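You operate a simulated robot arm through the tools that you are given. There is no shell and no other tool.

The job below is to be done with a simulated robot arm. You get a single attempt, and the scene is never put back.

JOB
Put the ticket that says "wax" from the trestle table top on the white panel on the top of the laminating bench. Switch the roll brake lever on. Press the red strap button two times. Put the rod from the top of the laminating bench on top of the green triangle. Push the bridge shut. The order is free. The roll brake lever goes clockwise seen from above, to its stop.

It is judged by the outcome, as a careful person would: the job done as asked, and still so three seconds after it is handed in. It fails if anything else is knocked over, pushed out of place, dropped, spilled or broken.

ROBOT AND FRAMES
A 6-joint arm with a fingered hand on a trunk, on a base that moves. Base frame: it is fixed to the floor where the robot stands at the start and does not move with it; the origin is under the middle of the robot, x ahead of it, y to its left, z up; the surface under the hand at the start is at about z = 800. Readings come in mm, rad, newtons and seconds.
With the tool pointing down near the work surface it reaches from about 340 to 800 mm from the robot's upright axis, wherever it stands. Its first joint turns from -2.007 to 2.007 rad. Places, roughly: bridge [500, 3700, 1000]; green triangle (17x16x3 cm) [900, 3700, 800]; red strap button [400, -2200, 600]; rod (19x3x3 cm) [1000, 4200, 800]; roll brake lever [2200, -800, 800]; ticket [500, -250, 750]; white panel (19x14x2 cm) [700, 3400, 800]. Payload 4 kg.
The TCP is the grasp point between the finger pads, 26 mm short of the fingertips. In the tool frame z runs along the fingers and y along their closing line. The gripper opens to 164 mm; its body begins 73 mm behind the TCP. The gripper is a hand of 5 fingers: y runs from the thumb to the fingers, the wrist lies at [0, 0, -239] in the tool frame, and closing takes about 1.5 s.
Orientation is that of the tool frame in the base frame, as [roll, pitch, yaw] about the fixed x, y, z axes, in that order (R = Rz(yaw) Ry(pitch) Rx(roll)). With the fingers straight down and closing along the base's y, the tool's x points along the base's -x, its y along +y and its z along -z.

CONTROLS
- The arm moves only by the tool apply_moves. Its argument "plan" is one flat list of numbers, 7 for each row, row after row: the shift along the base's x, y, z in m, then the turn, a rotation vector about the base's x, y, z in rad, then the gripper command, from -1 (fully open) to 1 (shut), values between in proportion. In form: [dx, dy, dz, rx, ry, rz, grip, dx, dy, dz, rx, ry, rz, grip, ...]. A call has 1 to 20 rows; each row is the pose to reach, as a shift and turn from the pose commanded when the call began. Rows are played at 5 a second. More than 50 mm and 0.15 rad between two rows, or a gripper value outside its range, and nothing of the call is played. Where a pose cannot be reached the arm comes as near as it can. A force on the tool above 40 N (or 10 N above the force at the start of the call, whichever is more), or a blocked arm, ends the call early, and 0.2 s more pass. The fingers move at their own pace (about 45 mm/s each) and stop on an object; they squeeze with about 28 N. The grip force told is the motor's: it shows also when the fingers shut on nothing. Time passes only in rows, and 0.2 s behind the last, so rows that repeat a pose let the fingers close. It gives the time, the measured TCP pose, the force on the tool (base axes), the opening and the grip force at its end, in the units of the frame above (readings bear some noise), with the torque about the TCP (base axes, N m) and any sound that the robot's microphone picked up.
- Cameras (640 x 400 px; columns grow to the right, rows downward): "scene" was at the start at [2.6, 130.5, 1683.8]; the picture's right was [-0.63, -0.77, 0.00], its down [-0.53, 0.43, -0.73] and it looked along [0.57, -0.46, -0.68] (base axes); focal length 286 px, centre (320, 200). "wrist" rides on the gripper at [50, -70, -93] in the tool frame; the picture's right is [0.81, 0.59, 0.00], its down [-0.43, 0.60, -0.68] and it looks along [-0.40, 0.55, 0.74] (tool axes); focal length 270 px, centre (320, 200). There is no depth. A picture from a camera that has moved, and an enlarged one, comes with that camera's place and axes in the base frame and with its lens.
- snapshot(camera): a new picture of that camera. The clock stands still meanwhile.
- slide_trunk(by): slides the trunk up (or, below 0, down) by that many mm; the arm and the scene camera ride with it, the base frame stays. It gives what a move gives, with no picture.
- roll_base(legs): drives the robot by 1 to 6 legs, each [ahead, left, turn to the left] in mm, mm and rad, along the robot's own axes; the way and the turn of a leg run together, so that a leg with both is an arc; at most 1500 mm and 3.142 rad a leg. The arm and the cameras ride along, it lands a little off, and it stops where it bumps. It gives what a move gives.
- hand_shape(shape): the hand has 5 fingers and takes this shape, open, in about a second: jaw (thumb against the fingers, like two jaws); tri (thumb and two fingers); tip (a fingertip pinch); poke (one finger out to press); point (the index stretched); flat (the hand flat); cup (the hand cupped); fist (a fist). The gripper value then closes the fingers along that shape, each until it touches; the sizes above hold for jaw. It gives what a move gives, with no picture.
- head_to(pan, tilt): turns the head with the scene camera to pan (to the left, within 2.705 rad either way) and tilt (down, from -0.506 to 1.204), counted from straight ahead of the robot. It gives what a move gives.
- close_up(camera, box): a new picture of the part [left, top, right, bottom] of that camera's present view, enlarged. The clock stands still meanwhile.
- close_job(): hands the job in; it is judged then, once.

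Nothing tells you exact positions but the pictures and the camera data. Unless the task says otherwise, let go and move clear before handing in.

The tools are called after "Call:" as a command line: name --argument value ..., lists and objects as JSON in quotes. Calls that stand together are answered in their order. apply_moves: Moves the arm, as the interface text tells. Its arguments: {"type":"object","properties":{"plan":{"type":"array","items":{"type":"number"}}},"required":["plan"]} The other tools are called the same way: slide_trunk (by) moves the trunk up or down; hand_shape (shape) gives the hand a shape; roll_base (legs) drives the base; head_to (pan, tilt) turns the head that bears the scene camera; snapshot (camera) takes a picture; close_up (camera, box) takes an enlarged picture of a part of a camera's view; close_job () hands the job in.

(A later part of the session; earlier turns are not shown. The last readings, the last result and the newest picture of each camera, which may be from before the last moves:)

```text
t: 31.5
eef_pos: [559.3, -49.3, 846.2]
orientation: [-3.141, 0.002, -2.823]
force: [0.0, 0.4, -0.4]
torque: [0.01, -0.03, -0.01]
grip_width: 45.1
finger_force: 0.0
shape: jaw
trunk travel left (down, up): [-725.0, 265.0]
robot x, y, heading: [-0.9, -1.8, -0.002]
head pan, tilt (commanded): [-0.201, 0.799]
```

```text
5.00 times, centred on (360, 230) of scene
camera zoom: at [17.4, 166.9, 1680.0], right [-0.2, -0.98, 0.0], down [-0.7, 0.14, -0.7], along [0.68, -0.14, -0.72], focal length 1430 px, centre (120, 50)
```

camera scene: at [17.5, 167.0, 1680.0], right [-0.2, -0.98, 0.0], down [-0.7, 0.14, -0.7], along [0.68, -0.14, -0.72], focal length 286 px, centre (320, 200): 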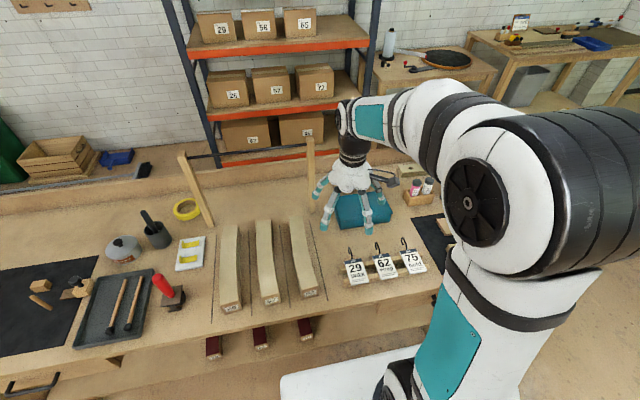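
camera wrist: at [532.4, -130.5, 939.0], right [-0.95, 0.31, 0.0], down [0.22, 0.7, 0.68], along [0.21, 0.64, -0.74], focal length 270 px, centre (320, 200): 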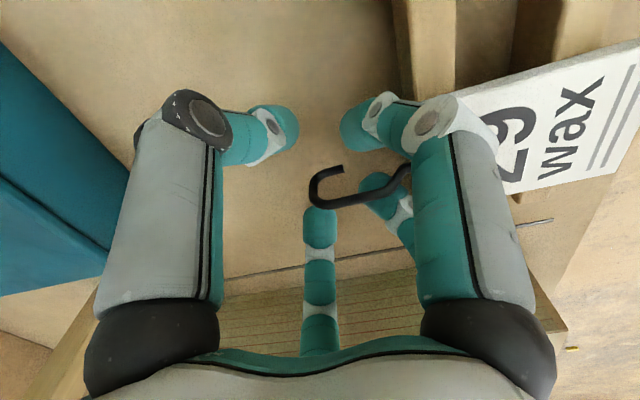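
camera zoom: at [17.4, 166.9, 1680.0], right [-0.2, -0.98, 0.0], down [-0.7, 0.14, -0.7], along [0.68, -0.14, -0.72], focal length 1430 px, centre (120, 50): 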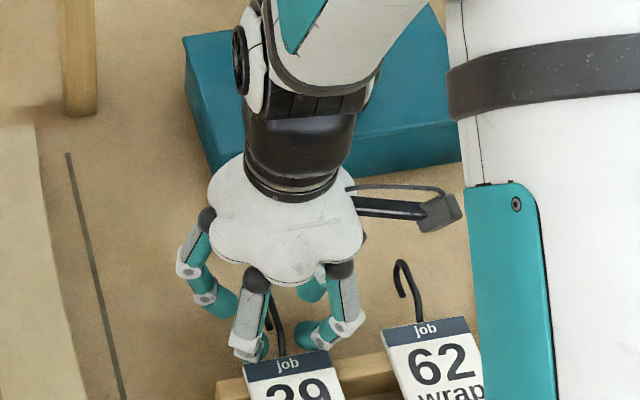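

The hook sits between the finger pairs. Closing now.

Call:
apply_moves --plan '[0, 0, 0, 0, 0, 0, 0.7, 0, 0, 0, 0, 0, 0, 1, 0, 0, 0, 0, 0, 0, 1, 0, 0, 0, 0, 0, 0, 1, 0, 0, 0, 0, 0, 0, 1, 0, 0, 0, 0, 0, 0, 1, 0, 0, 0, 0, 0, 0, 1]'

Call:
snapshot --camera "wrist"

Call:
close_up --camera "scene" --box '[320, 190, 400, 270]'

```text
t: 33.1
eef_pos: [559.2, -49.2, 847.7]
orientation: [-3.141, 0.001, -2.824]
force: [0.6, -0.7, 2.7]
torque: [-0.12, 0.18, 0.09]
grip_width: 0.1
finger_force: 28.0
shape: jaw
trunk travel left (down, up): [-725.0, 265.0]
robot x, y, heading: [2.4, 0.5, -0.001]
head pan, tilt (commanded): [-0.201, 0.799]
```

```text
taken
camera wrist: at [532.5, -130.6, 939.4], right [-0.95, 0.31, 0.0], down [0.22, 0.7, 0.68], along [0.21, 0.64, -0.74], focal length 270 px, centre (320, 200)
```

wrist: 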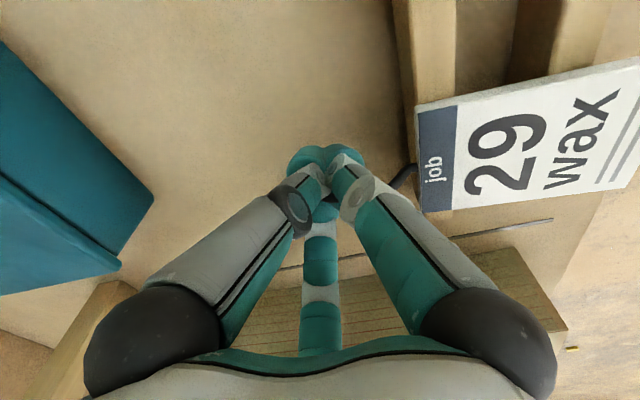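

```text
5.00 times, centred on (360, 230) of scene
camera zoom: at [17.4, 166.8, 1680.0], right [-0.2, -0.98, 0.0], down [-0.7, 0.14, -0.7], along [0.68, -0.14, -0.72], focal length 1430 px, centre (120, 50)
```

zoom: 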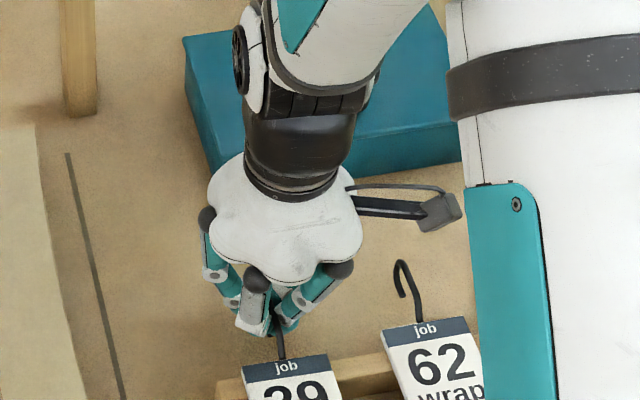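

The fingers closed with a small force and torque on the tool, so the hook seems held. I'll lift slowly and check.

Call:
apply_moves --plan '[0, 0, 0.01, 0, 0, 0, 1, 0, 0, 0.025, 0, 0, 0, 1, 0, 0, 0.045, 0, 0, 0, 1, 0, 0, 0.07, 0, 0, 0, 1, 0, 0, 0.07, 0, 0, 0, 1]'

Call:
snapshot --camera "wrist"

Call:
close_up --camera "scene" --box '[310, 180, 420, 290]'

```text
t: 34.3
eef_pos: [558.8, -49.2, 914.1]
orientation: [-3.141, 0.001, -2.824]
force: [0.2, 0.9, -0.4]
torque: [0.01, -0.02, 0.03]
grip_width: 0.0
finger_force: 28.6
shape: jaw
trunk travel left (down, up): [-725.0, 265.0]
robot x, y, heading: [1.3, 2.0, -0.002]
head pan, tilt (commanded): [-0.201, 0.799]
```

```text
taken
camera wrist: at [533.0, -130.9, 1008.0], right [-0.95, 0.31, 0.0], down [0.22, 0.7, 0.68], along [0.21, 0.64, -0.74], focal length 270 px, centre (320, 200)
```

wrist: 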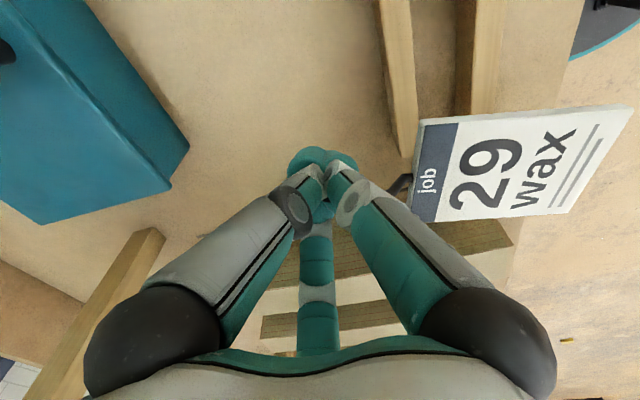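

```text
3.64 times, centred on (365, 235) of scene
camera zoom: at [17.8, 166.9, 1680.0], right [-0.2, -0.98, 0.0], down [-0.7, 0.14, -0.7], along [0.68, -0.14, -0.72], focal length 1040 px, centre (156, 73)
```

zoom: 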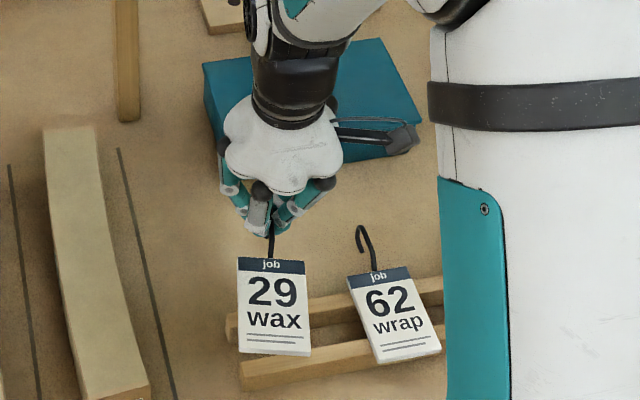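

The ticket is held by its hook. I'll lift it higher and then look at the laminating bench to plan the drive.

Call:
apply_moves --plan '[0, 0, 0.04, 0, 0, 0, 1, 0, 0, 0.08, 0, 0, 0, 1, 0, 0, 0.12, 0, 0, 0, 1, -0.02, 0.02, 0.15, 0, 0, 0, 1, -0.04, 0.04, 0.18, 0, 0, 0, 1, -0.06, 0.06, 0.2, 0, 0, 0, 1, -0.06, 0.06, 0.2, 0, 0, 0, 1]'

Call:
head_to --pan 1.35 --tilt 0.3

Call:
snapshot --camera "scene"

Call:
close_up --camera "scene" --box '[260, 90, 420, 190]'

Call:
snapshot --camera "wrist"

```text
t: 35.9
eef_pos: [498.3, 12.1, 1114.6]
orientation: [-3.14, -0.001, -2.825]
force: [-0.6, 0.9, -1.2]
torque: [0.02, -0.01, -0.01]
grip_width: 0.0
finger_force: 28.0
shape: jaw
trunk travel left (down, up): [-725.0, 265.0]
robot x, y, heading: [-0.1, -0.1, -0.001]
head pan, tilt (commanded): [-0.201, 0.799]
```

```text
t: 37.5
eef_pos: [498.1, 12.4, 1114.5]
orientation: [3.141, 0.001, -2.824]
force: [0.4, -0.7, -0.7]
torque: [-0.04, -0.04, -0.02]
grip_width: 0.0
finger_force: 27.9
shape: jaw
trunk travel left (down, up): [-725.0, 265.0]
robot x, y, heading: [2.4, 1.9, -0.001]
head pan, tilt (commanded): [1.349, 0.3]
```

```text
taken
camera scene: at [-41.0, 274.1, 1724.3], right [0.98, -0.22, 0.0], down [-0.07, -0.29, -0.96], along [0.21, 0.93, -0.3], focal length 286 px, centre (320, 200)
```

scene: 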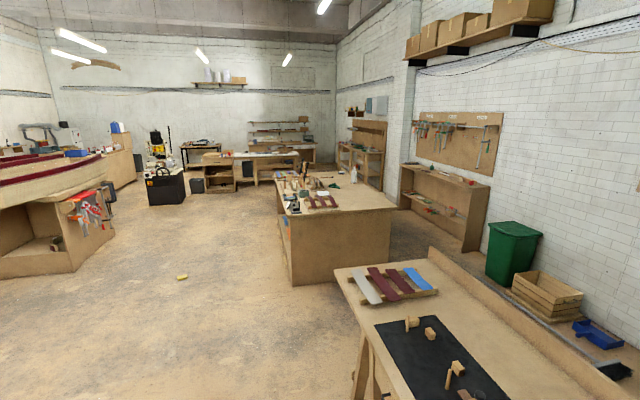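

```text
4.00 times, centred on (340, 140) of scene
camera zoom: at [-41.0, 274.1, 1724.3], right [0.98, -0.22, 0.0], down [-0.07, -0.29, -0.96], along [0.21, 0.93, -0.3], focal length 1144 px, centre (240, 440)
```

zoom: 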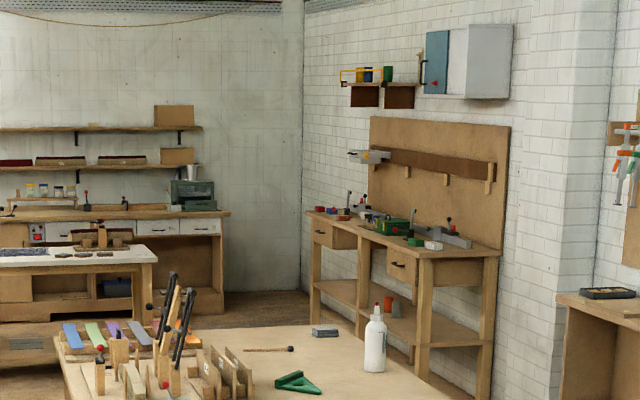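

```text
taken
camera wrist: at [471.8, -68.5, 1206.9], right [-0.95, 0.31, 0.0], down [0.22, 0.7, 0.68], along [0.21, 0.64, -0.74], focal length 270 px, centre (320, 200)
```

wrist: 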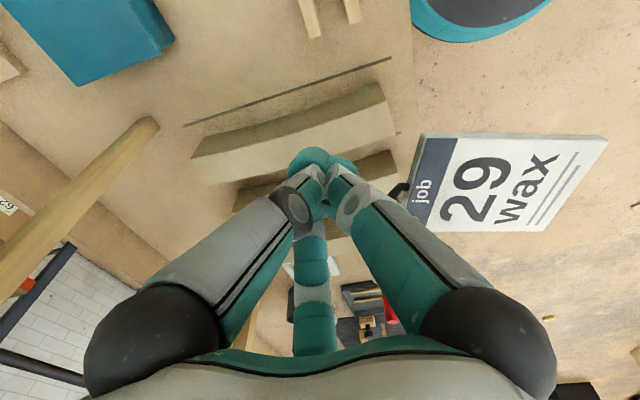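

The ticket seems to be shifting slightly in the grip. I'll check it with the scene camera before driving.

Call:
head_to --pan -0.1 --tilt 0.7

Call:
snapshot --camera "scene"

Call:
close_up --camera "scene" --box '[290, 150, 400, 260]'

Call:
snapshot --camera "wrist"

```text
t: 39.1
eef_pos: [498.5, 12.1, 1113.8]
orientation: [3.141, 0.001, -2.823]
force: [0.8, 0.9, -0.5]
torque: [0.0, 0.01, 0.01]
grip_width: 0.0
finger_force: 28.0
shape: jaw
trunk travel left (down, up): [-725.0, 265.0]
robot x, y, heading: [-0.2, -1.9, 0.0]
head pan, tilt (commanded): [-0.099, 0.7]
```

```text
taken
camera scene: at [23.0, 174.7, 1688.2], right [-0.1, -1.0, 0.0], down [-0.64, 0.06, -0.77], along [0.76, -0.08, -0.64], focal length 286 px, centre (320, 200)
```

scene: 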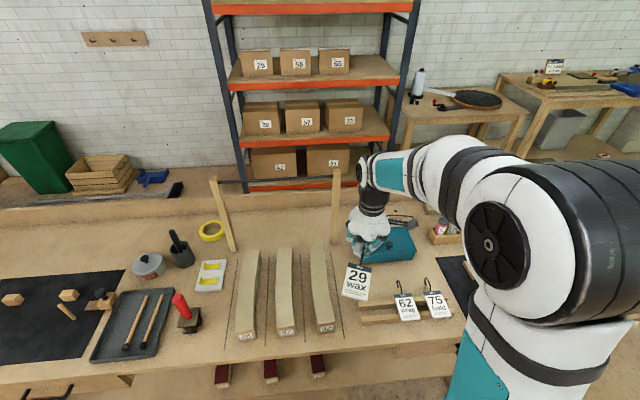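

```text
3.64 times, centred on (345, 205) of scene
camera zoom: at [23.0, 174.7, 1688.2], right [-0.1, -1.0, 0.0], down [-0.64, 0.06, -0.77], along [0.76, -0.08, -0.64], focal length 1040 px, centre (229, 182)
```

zoom: 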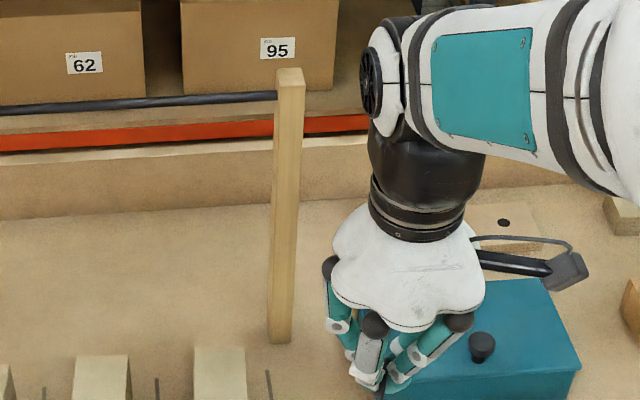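

```text
taken
camera wrist: at [471.8, -68.5, 1206.9], right [-0.95, 0.31, 0.0], down [0.22, 0.7, 0.68], along [0.21, 0.64, -0.74], focal length 270 px, centre (320, 200)
```

wrist: 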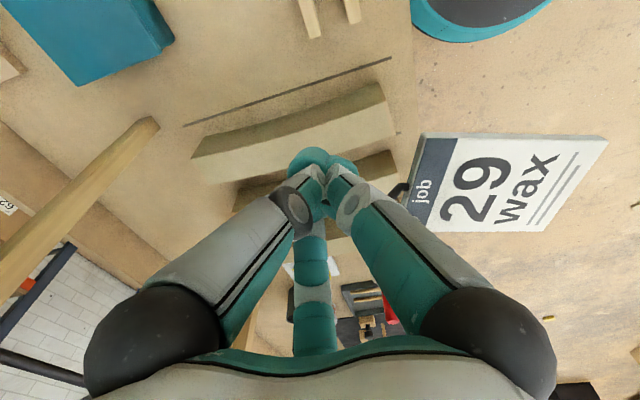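

The ticket is stable in the grip. I'll back away from the trestle table, turn left, and drive along toward the laminating bench's near side, stopping short to look.

Call:
roll_base --legs '[[-300, 0, 0], [0, 0, 1.571], [1300, 0, 0]]'

Call:
snapshot --camera "wrist"

Call:
head_to --pan -0.4 --tilt 0.4

Call:
snapshot --camera "scene"

```text
t: 51.1
eef_pos: [-297.7, 1797.1, 1114.0]
orientation: [3.141, -0.001, -1.264]
force: [0.1, -0.5, 0.0]
torque: [0.02, 0.0, 0.03]
grip_width: 0.0
finger_force: 27.9
shape: jaw
trunk travel left (down, up): [-725.0, 265.0]
robot x, y, heading: [-287.1, 1300.6, 1.562]
head pan, tilt (commanded): [-0.099, 0.7]
```

```text
taken
camera wrist: at [-215.3, 1770.8, 1206.8], right [-0.31, -0.95, 0.0], down [-0.7, 0.23, 0.68], along [-0.64, 0.21, -0.74], focal length 270 px, centre (320, 200)
```

wrist: 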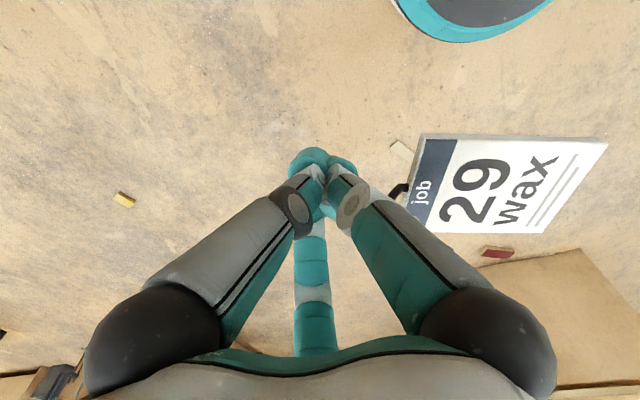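

```text
t: 51.9
eef_pos: [-298.9, 1797.0, 1114.5]
orientation: [-3.141, 0.003, -1.262]
force: [0.3, -0.1, -1.0]
torque: [-0.02, 0.0, 0.01]
grip_width: 0.0
finger_force: 28.6
shape: jaw
trunk travel left (down, up): [-725.0, 265.0]
robot x, y, heading: [-287.0, 1300.3, 1.559]
head pan, tilt (commanded): [-0.4, 0.4]
```

```text
taken
camera scene: at [-439.8, 1323.2, 1715.0], right [0.92, -0.4, 0.0], down [-0.15, -0.36, -0.92], along [0.37, 0.85, -0.39], focal length 286 px, centre (320, 200)
```

scene: 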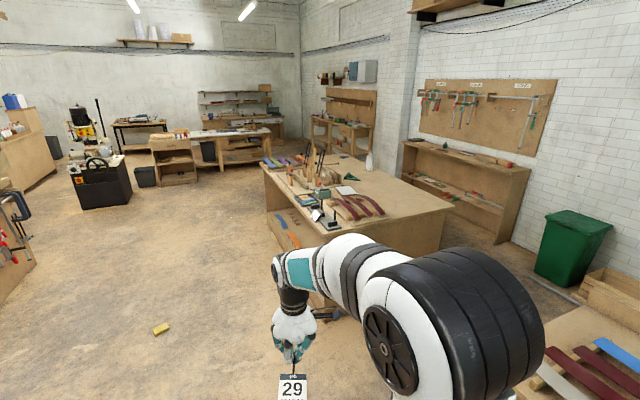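

Still holding the ticket. I'll zoom in on the laminating bench items from here.

Call:
close_up --camera "scene" --box '[250, 130, 460, 260]'

Call:
close_up --camera "scene" --box '[260, 140, 380, 225]'

```text
3.05 times, centred on (355, 195) of scene
camera zoom: at [-439.8, 1323.2, 1715.0], right [0.92, -0.4, 0.0], down [-0.15, -0.36, -0.92], along [0.37, 0.85, -0.39], focal length 872 px, centre (213, 215)
```

zoom: 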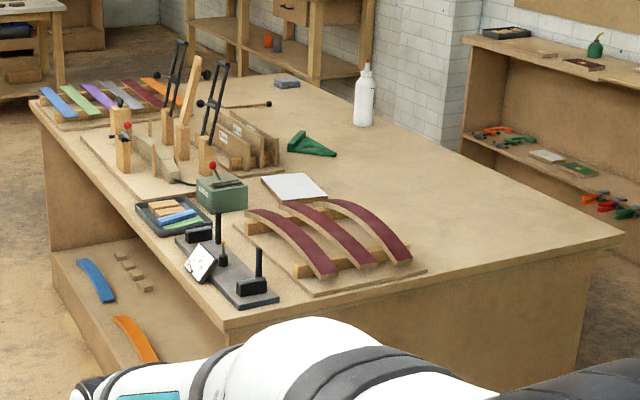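

```text
4.71 times, centred on (320, 182) of scene
camera zoom: at [-439.8, 1323.2, 1715.0], right [0.92, -0.4, 0.0], down [-0.15, -0.36, -0.92], along [0.37, 0.85, -0.39], focal length 1346 px, centre (320, 282)
```

zoom: 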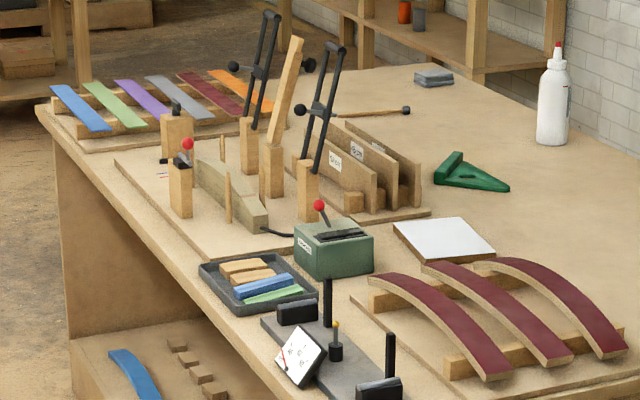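

I can see the white panel (~(707, 3377)), green triangle (~(927, 3676)), the rod (~(962, 4211)) and the laminating jig with a raised wooden arm that may be the bridge. I'll drive alongside the bench.

Call:
roll_base --legs '[[1500, 0, 0], [450, 0, 0]]'

Call:
head_to --pan -1.4 --tilt 0.6

Call:
snapshot --camera "scene"

Call:
close_up --camera "scene" --box '[160, 80, 480, 280]'

```text
t: 61.5
eef_pos: [-331.1, 3711.1, 1112.8]
orientation: [3.142, 0.001, -1.231]
force: [-0.2, 0.2, -0.1]
torque: [-0.02, -0.02, 0.0]
grip_width: 0.0
finger_force: 27.8
shape: jaw
trunk travel left (down, up): [-725.0, 265.0]
robot x, y, heading: [-310.4, 3211.5, 1.589]
head pan, tilt (commanded): [-0.4, 0.4]
```

```text
t: 62.8
eef_pos: [-330.5, 3711.6, 1115.0]
orientation: [3.141, 0.002, -1.231]
force: [0.0, -0.3, -0.5]
torque: [0.0, -0.02, 0.04]
grip_width: 0.1
finger_force: 27.6
shape: jaw
trunk travel left (down, up): [-725.0, 265.0]
robot x, y, heading: [-306.3, 3213.0, 1.598]
head pan, tilt (commanded): [-1.4, 0.6]
```

```text
taken
camera scene: at [-406.9, 3164.6, 1696.9], right [0.19, -0.98, 0.0], down [-0.55, -0.11, -0.83], along [0.81, 0.16, -0.56], focal length 286 px, centre (320, 200)
```

scene: 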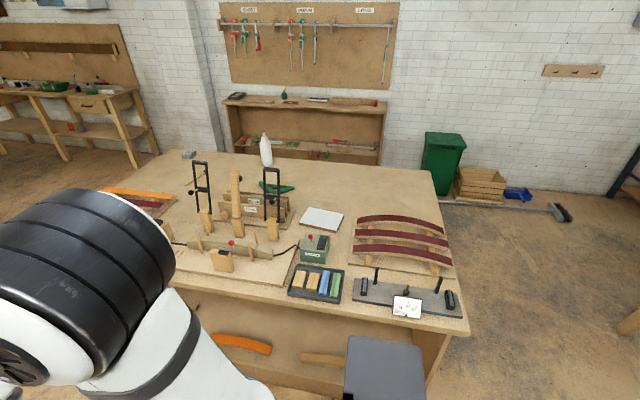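

```text
2.00 times, centred on (320, 180) of scene
camera zoom: at [-406.9, 3164.6, 1696.9], right [0.19, -0.98, 0.0], down [-0.55, -0.11, -0.83], along [0.81, 0.16, -0.56], focal length 572 px, centre (320, 240)
```

zoom: 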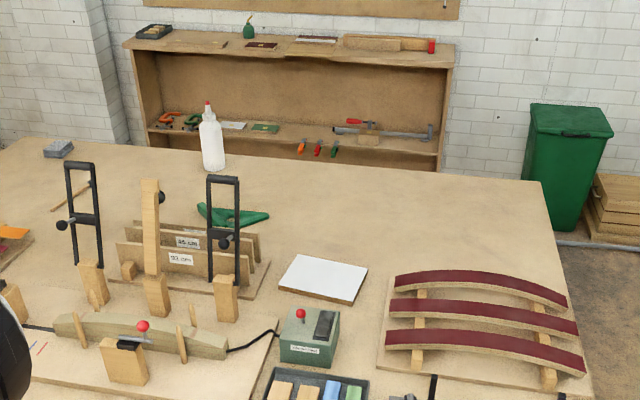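

The wooden arm standing at about (500, 3700, 1000) must be the bridge. I'll zoom in on the jig to understand how it shuts.

Call:
close_up --camera "scene" --box '[160, 150, 320, 290]'

Call:
close_up --camera "scene" --box '[170, 150, 300, 230]'

```text
2.86 times, centred on (240, 220) of scene
camera zoom: at [-406.9, 3164.6, 1696.9], right [0.19, -0.98, 0.0], down [-0.55, -0.11, -0.83], along [0.81, 0.16, -0.56], focal length 817 px, centre (549, 143)
```

zoom: 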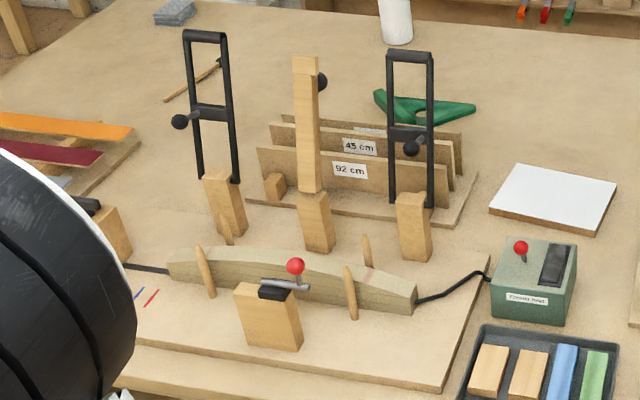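

```text
4.92 times, centred on (235, 190) of scene
camera zoom: at [-406.9, 3164.6, 1696.9], right [0.19, -0.98, 0.0], down [-0.55, -0.11, -0.83], along [0.81, 0.16, -0.56], focal length 1408 px, centre (738, 249)
```

zoom: 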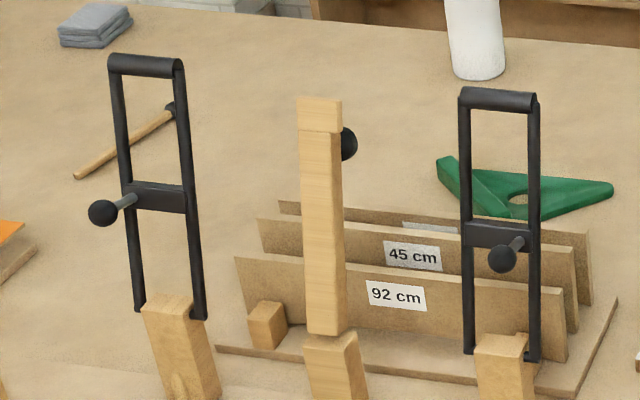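

The bridge hinges at about (500, 3715, 927), its top leans back at (547, 3708, 1135), and it should swing toward the latch post at x≈297. Before moving in, I'll look down at my own base clearance to the bench.

Call:
head_to --pan -1.6 --tilt 1.15

Call:
snapshot --camera "scene"

Call:
head_to --pan -0.6 --tilt 1.15

Call:
snapshot --camera "scene"

```text
t: 63.7
eef_pos: [-331.2, 3712.3, 1113.3]
orientation: [-3.141, 0.0, -1.228]
force: [0.1, -0.6, 0.1]
torque: [0.02, -0.04, 0.01]
grip_width: 0.0
finger_force: 28.1
shape: jaw
trunk travel left (down, up): [-725.0, 265.0]
robot x, y, heading: [-304.7, 3211.8, 1.595]
head pan, tilt (commanded): [-1.6, 1.15]
```

```text
taken
camera scene: at [-434.0, 3147.1, 1655.2], right [-0.01, -1.0, 0.0], down [-0.91, 0.01, -0.41], along [0.41, 0.0, -0.91], focal length 286 px, centre (320, 200)
```

scene: 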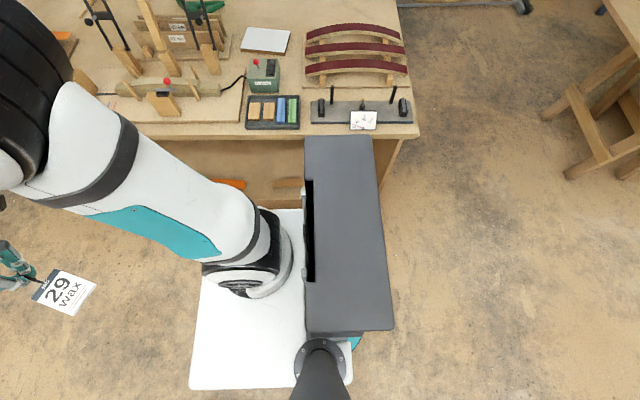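

```text
t: 65.0
eef_pos: [-332.6, 3712.9, 1114.3]
orientation: [-3.141, 0.003, -1.232]
force: [0.3, 0.6, 0.5]
torque: [0.05, 0.01, 0.01]
grip_width: 0.0
finger_force: 28.3
shape: jaw
trunk travel left (down, up): [-725.0, 265.0]
robot x, y, heading: [-309.8, 3214.2, 1.596]
head pan, tilt (commanded): [-0.6, 1.15]
```

```text
taken
camera scene: at [-461.0, 3197.4, 1655.1], right [0.84, -0.55, 0.0], down [-0.5, -0.76, -0.41], along [0.22, 0.34, -0.91], focal length 286 px, centre (320, 200)
```

scene: 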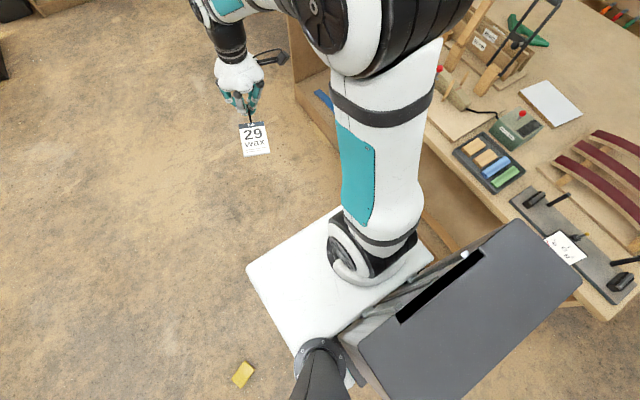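

Base footprint: about ±290 mm wide, with the column cabinet behind; the bench edge is at x≈215–235. I'll strafe right in two steps to bring my right side near the bench.

Call:
roll_base --legs '[[95, -150, -0.025]]'

Call:
head_to --pan -1.6 --tilt 1.15

Call:
snapshot --camera "scene"

```text
t: 66.5
eef_pos: [-169.9, 3808.6, 1113.5]
orientation: [3.141, 0.001, -1.259]
force: [-0.5, 1.0, 0.1]
torque: [0.01, -0.01, -0.01]
grip_width: 0.2
finger_force: 28.0
shape: jaw
trunk travel left (down, up): [-725.0, 265.0]
robot x, y, heading: [-161.5, 3311.5, 1.568]
head pan, tilt (commanded): [-0.6, 1.15]
```

```text
t: 67.8
eef_pos: [-171.4, 3808.8, 1114.6]
orientation: [3.141, 0.002, -1.26]
force: [0.3, 0.0, -0.2]
torque: [0.02, -0.04, -0.03]
grip_width: 0.0
finger_force: 28.0
shape: jaw
trunk travel left (down, up): [-725.0, 265.0]
robot x, y, heading: [-161.1, 3313.9, 1.57]
head pan, tilt (commanded): [-1.6, 1.15]
```

```text
taken
camera scene: at [-288.8, 3247.0, 1655.1], right [-0.03, -1.0, 0.0], down [-0.91, 0.03, -0.41], along [0.41, -0.01, -0.91], focal length 286 px, centre (320, 200)
```

scene: 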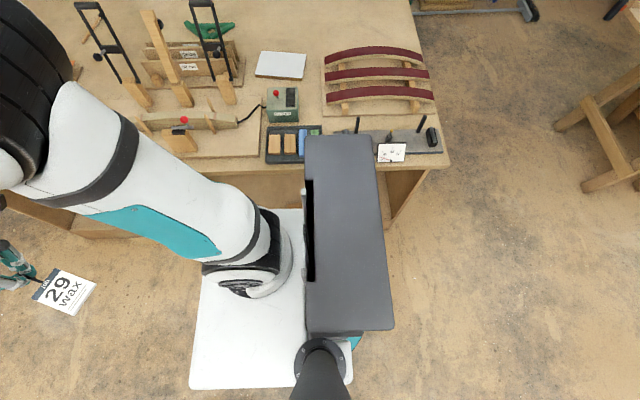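

I'm at x≈-161 with about 100 mm of gap left. I'll move 65 mm closer, then swing the arm over the bench.

Call:
roll_base --legs '[[0, -65, 0]]'

Call:
snapshot --camera "scene"

```text
t: 68.8
eef_pos: [-104.1, 3808.1, 1114.7]
orientation: [3.141, 0.002, -1.261]
force: [0.9, 0.6, -0.6]
torque: [0.02, 0.03, -0.04]
grip_width: 0.0
finger_force: 28.5
shape: jaw
trunk travel left (down, up): [-725.0, 265.0]
robot x, y, heading: [-97.4, 3312.0, 1.56]
head pan, tilt (commanded): [-1.6, 1.15]
```

```text
taken
camera scene: at [-222.8, 3246.7, 1655.3], right [-0.04, -1.0, 0.0], down [-0.91, 0.03, -0.41], along [0.41, -0.02, -0.91], focal length 286 px, centre (320, 200)
```

scene: 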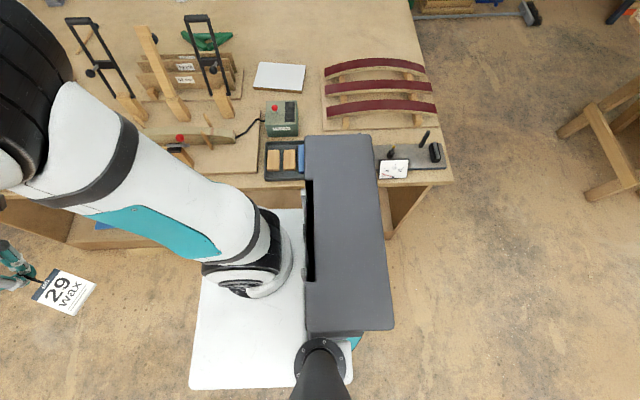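

Now I'll swing the arm around to the right over the bench at constant radius and height, keeping the hand turning with it.

Call:
apply_moves --plan '[0.0483, -0.0017, 0, 0, 0, -0.0975, 1, 0.0962, -0.0081, 0, 0, 0, -0.195, 1, 0.1433, -0.0191, 0, 0, 0, -0.2925, 1, 0.189, -0.0346, 0, 0, 0, -0.39, 1, 0.2331, -0.0545, 0, 0, 0, -0.4875, 1, 0.275, -0.0786, 0, 0, 0, -0.585, 1, 0.3144, -0.1067, 0, 0, 0, -0.6825, 1, 0.3508, -0.1385, 0, 0, 0, -0.78, 1]'

Call:
snapshot --camera "scene"

```text
t: 70.6
eef_pos: [245.5, 3669.2, 1113.3]
orientation: [3.14, 0.003, -2.042]
force: [0.0, 0.1, -0.9]
torque: [0.01, 0.01, 0.02]
grip_width: 0.2
finger_force: 27.7
shape: jaw
trunk travel left (down, up): [-725.0, 265.0]
robot x, y, heading: [-93.5, 3309.1, 1.563]
head pan, tilt (commanded): [-1.6, 1.15]
```

```text
taken
camera scene: at [-223.6, 3246.2, 1655.2], right [-0.04, -1.0, 0.0], down [-0.91, 0.03, -0.41], along [0.41, -0.01, -0.91], focal length 286 px, centre (320, 200)
```

scene: 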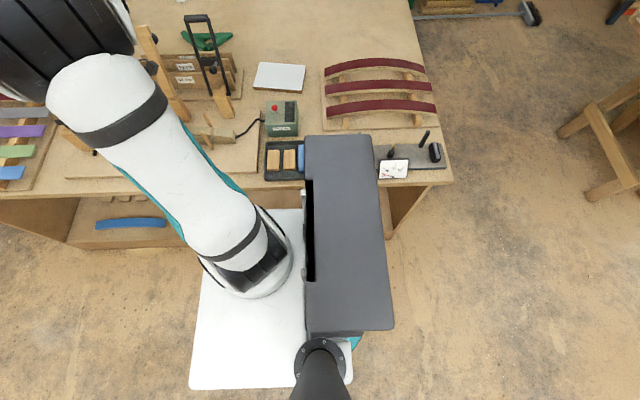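

Clear so far. I'll continue the swing while watching for the column cabinet.

Call:
apply_moves --plan '[0.0332, -0.0352, 0, 0, 0, -0.0975, 1, 0.0627, -0.0733, 0, 0, 0, -0.195, 1, 0.0885, -0.1143, 0, 0, 0, -0.2925, 1, 0.1101, -0.1575, 0, 0, 0, -0.39, 1]'

Call:
snapshot --camera "scene"

```text
t: 71.6
eef_pos: [356.3, 3511.0, 1113.4]
orientation: [-3.141, 0.0, -2.43]
force: [0.0, -0.1, -0.1]
torque: [0.04, -0.03, -0.01]
grip_width: 0.0
finger_force: 28.4
shape: jaw
trunk travel left (down, up): [-725.0, 265.0]
robot x, y, heading: [-95.7, 3307.7, 1.561]
head pan, tilt (commanded): [-1.6, 1.15]
```

```text
taken
camera scene: at [-223.8, 3245.8, 1655.2], right [-0.04, -1.0, 0.0], down [-0.91, 0.03, -0.41], along [0.41, -0.01, -0.91], focal length 286 px, centre (320, 200)
```

scene: 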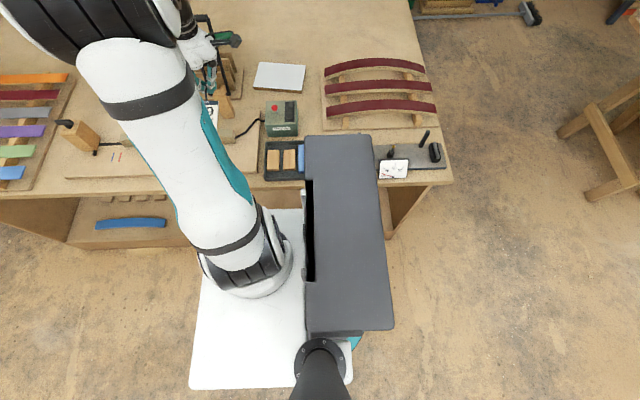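

Call:
apply_moves --plan '[0.0173, -0.0451, 0, 0, 0, -0.0975, 1, 0.0301, -0.0918, 0, 0, 0, -0.195, 1, 0.0384, -0.1394, 0, 0, 0, -0.2925, 1, 0.042, -0.1876, 0, 0, 0, -0.39, 1, 0.042, -0.2, 0, 0, 0, -0.39, 1]'

Call:
snapshot --camera "scene"

Call:
snapshot --camera "wrist"

```text
t: 72.8
eef_pos: [400.4, 3310.0, 1116.2]
orientation: [3.141, 0.001, -2.824]
force: [0.0, 0.6, -0.8]
torque: [-0.05, 0.01, -0.03]
grip_width: 0.0
finger_force: 28.2
shape: jaw
trunk travel left (down, up): [-725.0, 265.0]
robot x, y, heading: [-99.0, 3306.3, 1.563]
head pan, tilt (commanded): [-1.6, 1.15]
```

```text
taken
camera scene: at [-224.4, 3246.7, 1655.1], right [-0.04, -1.0, 0.0], down [-0.91, 0.03, -0.41], along [0.41, -0.02, -0.91], focal length 286 px, centre (320, 200)
```

scene: 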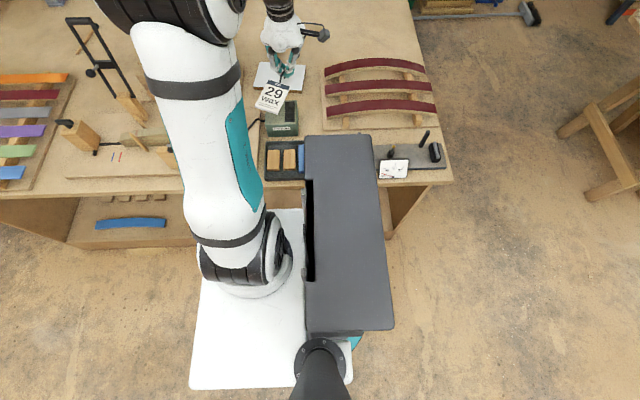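

```text
taken
camera wrist: at [374.4, 3230.0, 1208.9], right [-0.95, 0.3, 0.0], down [0.22, 0.7, 0.68], along [0.21, 0.65, -0.74], focal length 270 px, centre (320, 200)
```

wrist: 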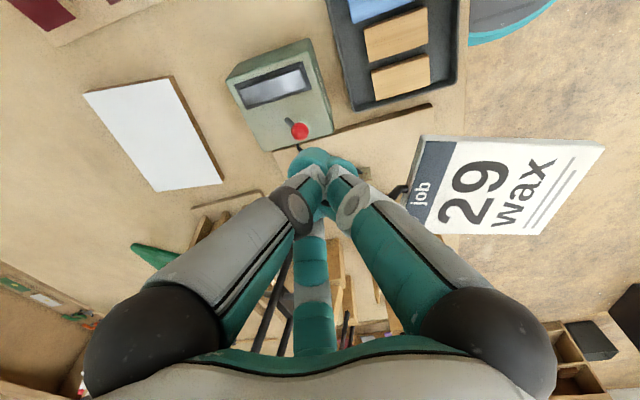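

The ticket is now over the bench. I'll zoom in to determine its orientation relative to the hand.

Call:
close_up --camera "scene" --box '[230, 30, 330, 130]'

Call:
close_up --camera "wrist" --box '[370, 100, 630, 260]'

```text
4.00 times, centred on (280, 80) of scene
camera zoom: at [-224.4, 3246.7, 1655.1], right [-0.04, -1.0, 0.0], down [-0.91, 0.03, -0.41], along [0.41, -0.02, -0.91], focal length 1144 px, centre (480, 680)
```

zoom: 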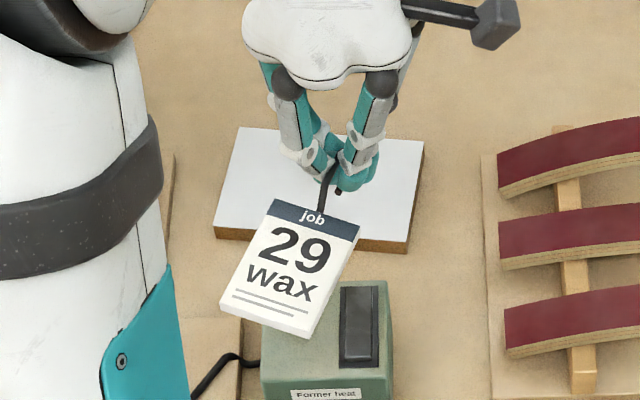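

```text
2.46 times, centred on (500, 180) of wrist
camera zoom: at [374.4, 3230.0, 1208.9], right [-0.95, 0.3, 0.0], down [0.22, 0.7, 0.68], along [0.21, 0.65, -0.74], focal length 665 px, centre (-123, 249)
```

zoom: 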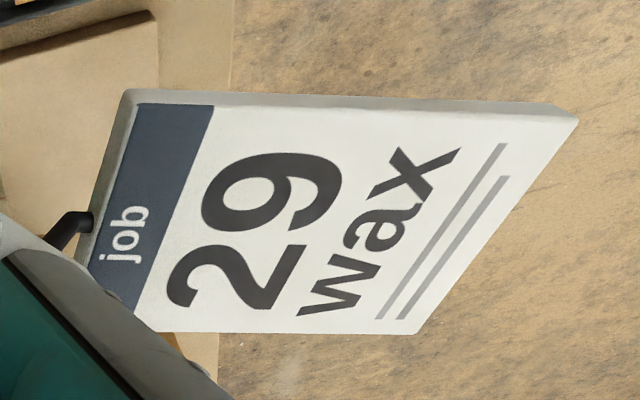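

I have the ticket pose: its centre lies 84 mm from the TCP at bearing 157.6°, nearly level. I'll turn the hand −1.267 rad so it points along the panel's long side.

Call:
apply_moves --plan '[0.005, 0, 0, 0, 0, -0.14, 1, 0.01, 0, 0, 0, 0, -0.28, 1, 0.015, 0, 0, 0, 0, -0.42, 1, 0.02, 0, 0, 0, 0, -0.56, 1, 0.025, 0, 0, 0, 0, -0.7, 1, 0.03, 0, 0, 0, 0, -0.84, 1, 0.035, 0, 0, 0, 0, -0.98, 1, 0.04, 0, 0, 0, 0, -1.12, 1, 0.05, 0, 0, 0, 0, -1.267, 1, 0.05, 0, 0, 0, 0, -1.267, 1]'

Call:
snapshot --camera "scene"

```text
t: 75.0
eef_pos: [448.3, 3311.9, 1114.0]
orientation: [-3.141, 0.002, 2.194]
force: [0.0, -0.6, -0.8]
torque: [-0.03, 0.01, 0.0]
grip_width: 0.0
finger_force: 28.2
shape: jaw
trunk travel left (down, up): [-725.0, 265.0]
robot x, y, heading: [-98.5, 3307.8, 1.564]
head pan, tilt (commanded): [-1.6, 1.15]
```

```text
taken
camera scene: at [-224.5, 3246.6, 1655.1], right [-0.04, -1.0, 0.0], down [-0.91, 0.03, -0.41], along [0.41, -0.02, -0.91], focal length 286 px, centre (320, 200)
```

scene: 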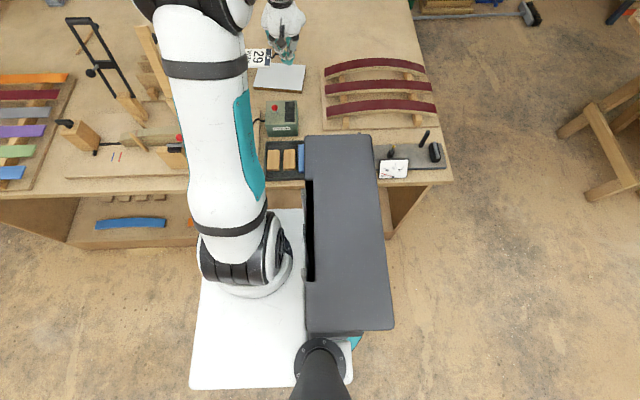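

Now I'll move outward over the panel and partly down.

Call:
head_to --pan -1.5 --tilt 0.85

Call:
apply_moves --plan '[0.045, -0.002, 0, 0, 0, 0, 1, 0.09, -0.004, -0.02, 0, 0, 0, 1, 0.135, -0.006, -0.04, 0, 0, 0, 1, 0.18, -0.008, -0.06, 0, 0, 0, 1, 0.215, -0.01, -0.09, 0, 0, 0, 1, 0.23, -0.011, -0.13, 0, 0, 0, 1, 0.23, -0.011, -0.17, 0, 0, 0, 1, 0.23, -0.011, -0.2, 0, 0, 0, 1, 0.23, -0.011, -0.2, 0, 0, 0, 1]'

Call:
snapshot --camera "scene"

Call:
close_up --camera "scene" --box '[230, 100, 350, 200]'

Call:
snapshot --camera "wrist"

```text
t: 75.8
eef_pos: [447.7, 3310.0, 1114.1]
orientation: [3.141, 0.001, 2.197]
force: [0.1, -0.1, -1.0]
torque: [-0.04, 0.02, -0.01]
grip_width: 0.2
finger_force: 27.8
shape: jaw
trunk travel left (down, up): [-725.0, 265.0]
robot x, y, heading: [-95.3, 3308.6, 1.564]
head pan, tilt (commanded): [-1.499, 0.85]
```

```text
t: 77.8
eef_pos: [659.6, 3304.6, 925.0]
orientation: [3.141, 0.002, 2.195]
force: [-0.4, 1.0, 0.7]
torque: [0.01, 0.0, -0.02]
grip_width: 0.1
finger_force: 27.4
shape: jaw
out of reach, approached as far as the arm can: row 5, 6, 7, 8, 9
trunk travel left (down, up): [-725.0, 265.0]
robot x, y, heading: [-96.1, 3308.3, 1.562]
head pan, tilt (commanded): [-1.499, 0.85]
```

```text
taken
camera scene: at [-205.6, 3253.8, 1676.0], right [0.06, -1.0, 0.0], down [-0.75, -0.05, -0.66], along [0.66, 0.04, -0.75], focal length 286 px, centre (320, 200)
```

scene: 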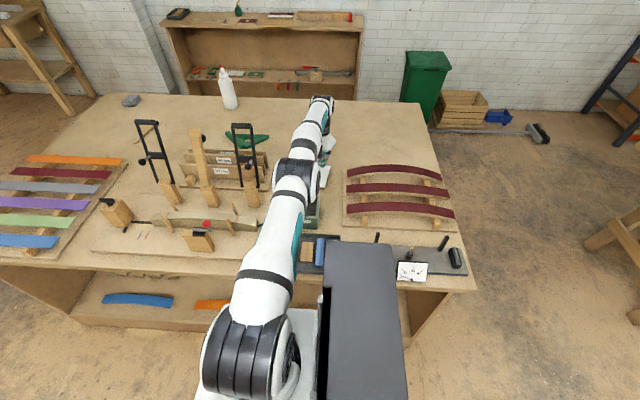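

```text
4.00 times, centred on (290, 150) of scene
camera zoom: at [-205.6, 3253.8, 1676.0], right [0.06, -1.0, 0.0], down [-0.75, -0.05, -0.66], along [0.66, 0.04, -0.75], focal length 1144 px, centre (440, 400)
```

zoom: 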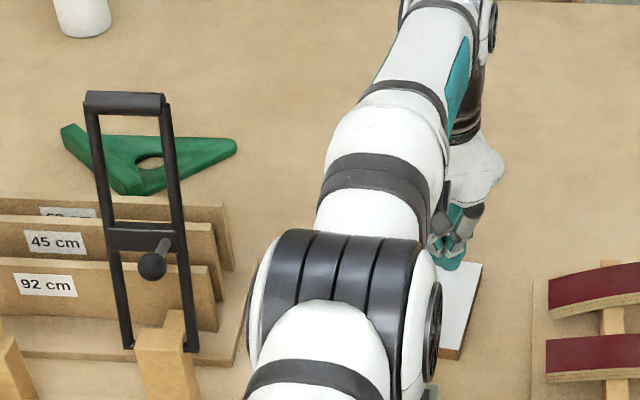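

```text
taken
camera wrist: at [573.6, 3305.7, 1017.7], right [0.0, 1.0, 0.0], down [0.74, 0.0, 0.68], along [0.68, 0.0, -0.74], focal length 270 px, centre (320, 200)
```

wrist: 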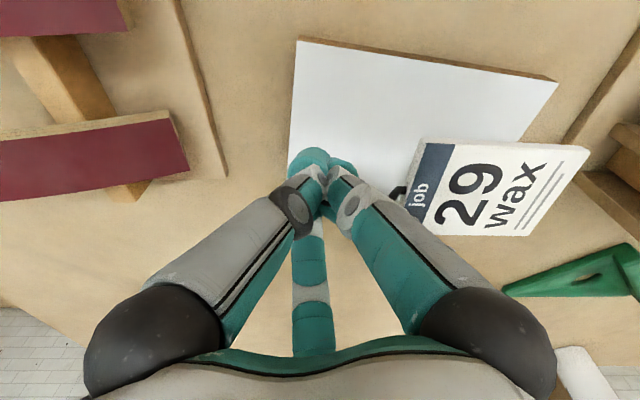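

The arm is near its reach limit at this height; reach should grow lower down. I'll descend to about z=875 and then push outward to x≈680.

Call:
apply_moves --plan '[0, -0.001, -0.025, 0, 0, 0, 1, 0.008, -0.002, -0.05, 0, 0, 0, 1, 0.021, -0.003, -0.052, 0, 0, 0, 1, 0.021, -0.003, -0.052, 0, 0, 0, 1]'

Call:
snapshot --camera "wrist"

```text
t: 78.8
eef_pos: [658.6, 3303.7, 876.8]
orientation: [3.141, 0.0, 2.196]
force: [-0.3, 0.3, 0.1]
torque: [-0.02, -0.01, -0.02]
grip_width: 0.0
finger_force: 27.9
shape: jaw
out of reach, approached as far as the arm can: row 2, 3, 4
trunk travel left (down, up): [-725.0, 265.0]
robot x, y, heading: [-98.0, 3306.5, 1.563]
head pan, tilt (commanded): [-1.499, 0.85]
```

```text
taken
camera wrist: at [571.5, 3304.2, 968.8], right [0.0, 1.0, 0.0], down [0.74, 0.0, 0.68], along [0.68, 0.0, -0.74], focal length 270 px, centre (320, 200)
```

wrist: 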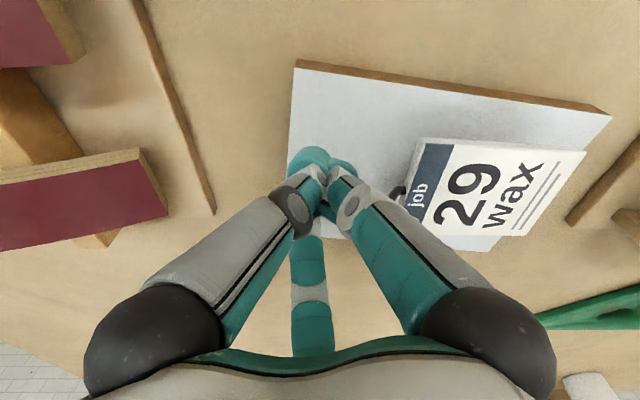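

At this reach the ticket already lies fully within the panel outline (about 8–10 mm inside its near edge). I'll lower it using the trunk so reach isn't lost.

Call:
slide_trunk --by -20

Call:
snapshot --camera "wrist"

```text
t: 79.4
eef_pos: [657.2, 3304.1, 856.3]
orientation: [3.139, 0.001, 2.195]
force: [1.0, 0.2, -0.1]
torque: [-0.03, -0.02, 0.0]
grip_width: 0.0
finger_force: 28.3
shape: jaw
trunk travel left (down, up): [-705.0, 285.0]
robot x, y, heading: [-99.4, 3311.0, 1.562]
head pan, tilt (commanded): [-1.499, 0.85]
```

```text
taken
camera wrist: at [571.5, 3304.2, 949.1], right [0.0, 1.0, 0.0], down [0.74, 0.0, 0.68], along [0.68, 0.0, -0.74], focal length 270 px, centre (320, 200)
```

wrist: 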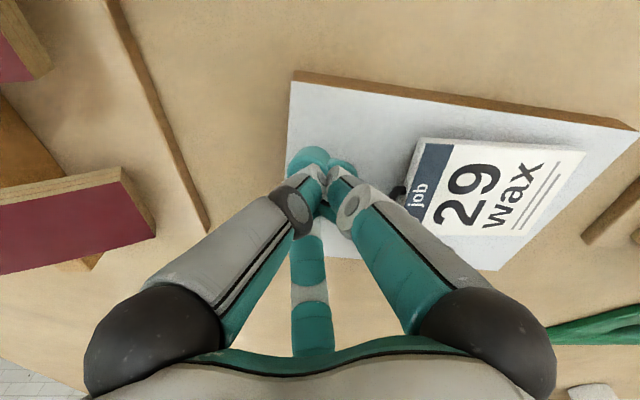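

Call:
slide_trunk --by -8

Call:
snapshot --camera "wrist"

```text
t: 80.0
eef_pos: [657.1, 3303.7, 849.3]
orientation: [-3.14, 0.001, 2.196]
force: [-0.3, -0.8, 3.9]
torque: [0.06, -0.05, 0.03]
grip_width: 0.1
finger_force: 27.9
shape: jaw
trunk travel left (down, up): [-697.0, 293.0]
robot x, y, heading: [-94.7, 3308.9, 1.568]
head pan, tilt (commanded): [-1.499, 0.85]
```

```text
taken
camera wrist: at [571.6, 3304.3, 942.0], right [0.0, 1.0, 0.0], down [0.73, 0.0, 0.68], along [0.68, 0.0, -0.73], focal length 270 px, centre (320, 200)
```

wrist: 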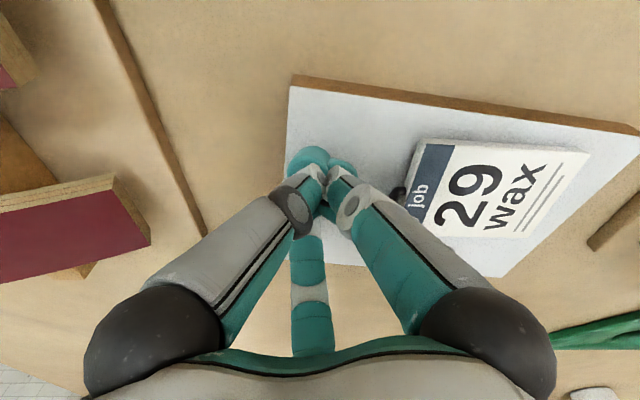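

Light contact (about 4 N). I'll settle slightly more and then open a little to release.

Call:
slide_trunk --by -2

Call:
apply_moves --plan '[0, 0, 0, 0, 0, 0, 0.9, 0, 0, 0, 0, 0, 0, 0.8, 0, 0, 0, 0, 0, 0, 0.75]'

Call:
snapshot --camera "wrist"

```text
t: 80.5
eef_pos: [658.3, 3304.5, 848.9]
orientation: [3.14, 0.005, 2.196]
force: [0.2, 0.3, 13.5]
torque: [0.19, -0.1, 0.0]
grip_width: 0.1
finger_force: 27.8
shape: jaw
trunk travel left (down, up): [-695.0, 295.0]
robot x, y, heading: [-93.5, 3308.5, 1.564]
head pan, tilt (commanded): [-1.499, 0.85]
```

```text
t: 81.3
eef_pos: [657.2, 3303.4, 845.1]
orientation: [-3.139, 0.001, 2.194]
force: [0.5, -1.2, 5.5]
torque: [0.01, -0.03, -0.04]
grip_width: 20.1
finger_force: 0.0
shape: jaw
trunk travel left (down, up): [-695.0, 295.0]
robot x, y, heading: [-99.3, 3308.8, 1.567]
head pan, tilt (commanded): [-1.499, 0.85]
```

```text
taken
camera wrist: at [570.9, 3303.7, 938.4], right [0.0, 1.0, 0.0], down [0.74, 0.0, 0.68], along [0.68, 0.0, -0.74], focal length 270 px, centre (320, 200)
```

wrist: 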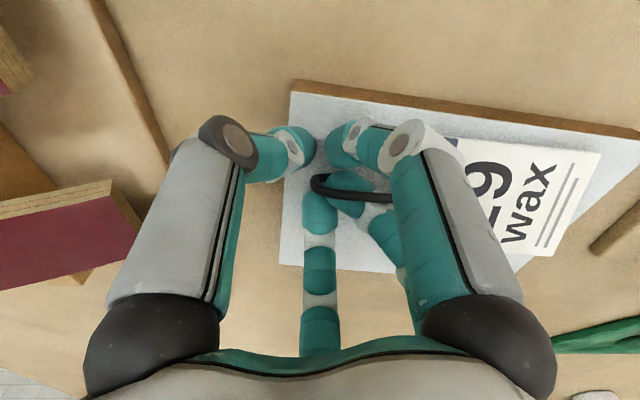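

Released. I'll rise slowly with the fingers kept at this small opening and check the ticket stays put.

Call:
apply_moves --plan '[0, 0, 0.006, 0, 0, 0, 0.72, 0, 0, 0.015, 0, 0, 0, 0.72, 0, 0, 0.025, 0, 0, 0, 0.72]'

Call:
snapshot --camera "wrist"

```text
t: 82.1
eef_pos: [656.5, 3305.1, 873.1]
orientation: [-3.14, 0.0, 2.194]
force: [0.3, 0.1, 0.5]
torque: [-0.01, -0.02, 0.0]
grip_width: 22.7
finger_force: 0.0
shape: jaw
trunk travel left (down, up): [-695.0, 295.0]
robot x, y, heading: [-99.1, 3307.5, 1.567]
head pan, tilt (commanded): [-1.499, 0.85]
```

```text
taken
camera wrist: at [571.5, 3304.7, 964.4], right [0.0, 1.0, 0.0], down [0.74, 0.0, 0.68], along [0.68, 0.0, -0.74], focal length 270 px, centre (320, 200)
```

wrist: 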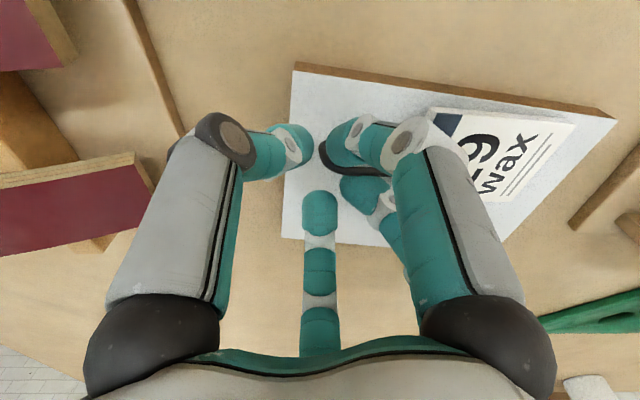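

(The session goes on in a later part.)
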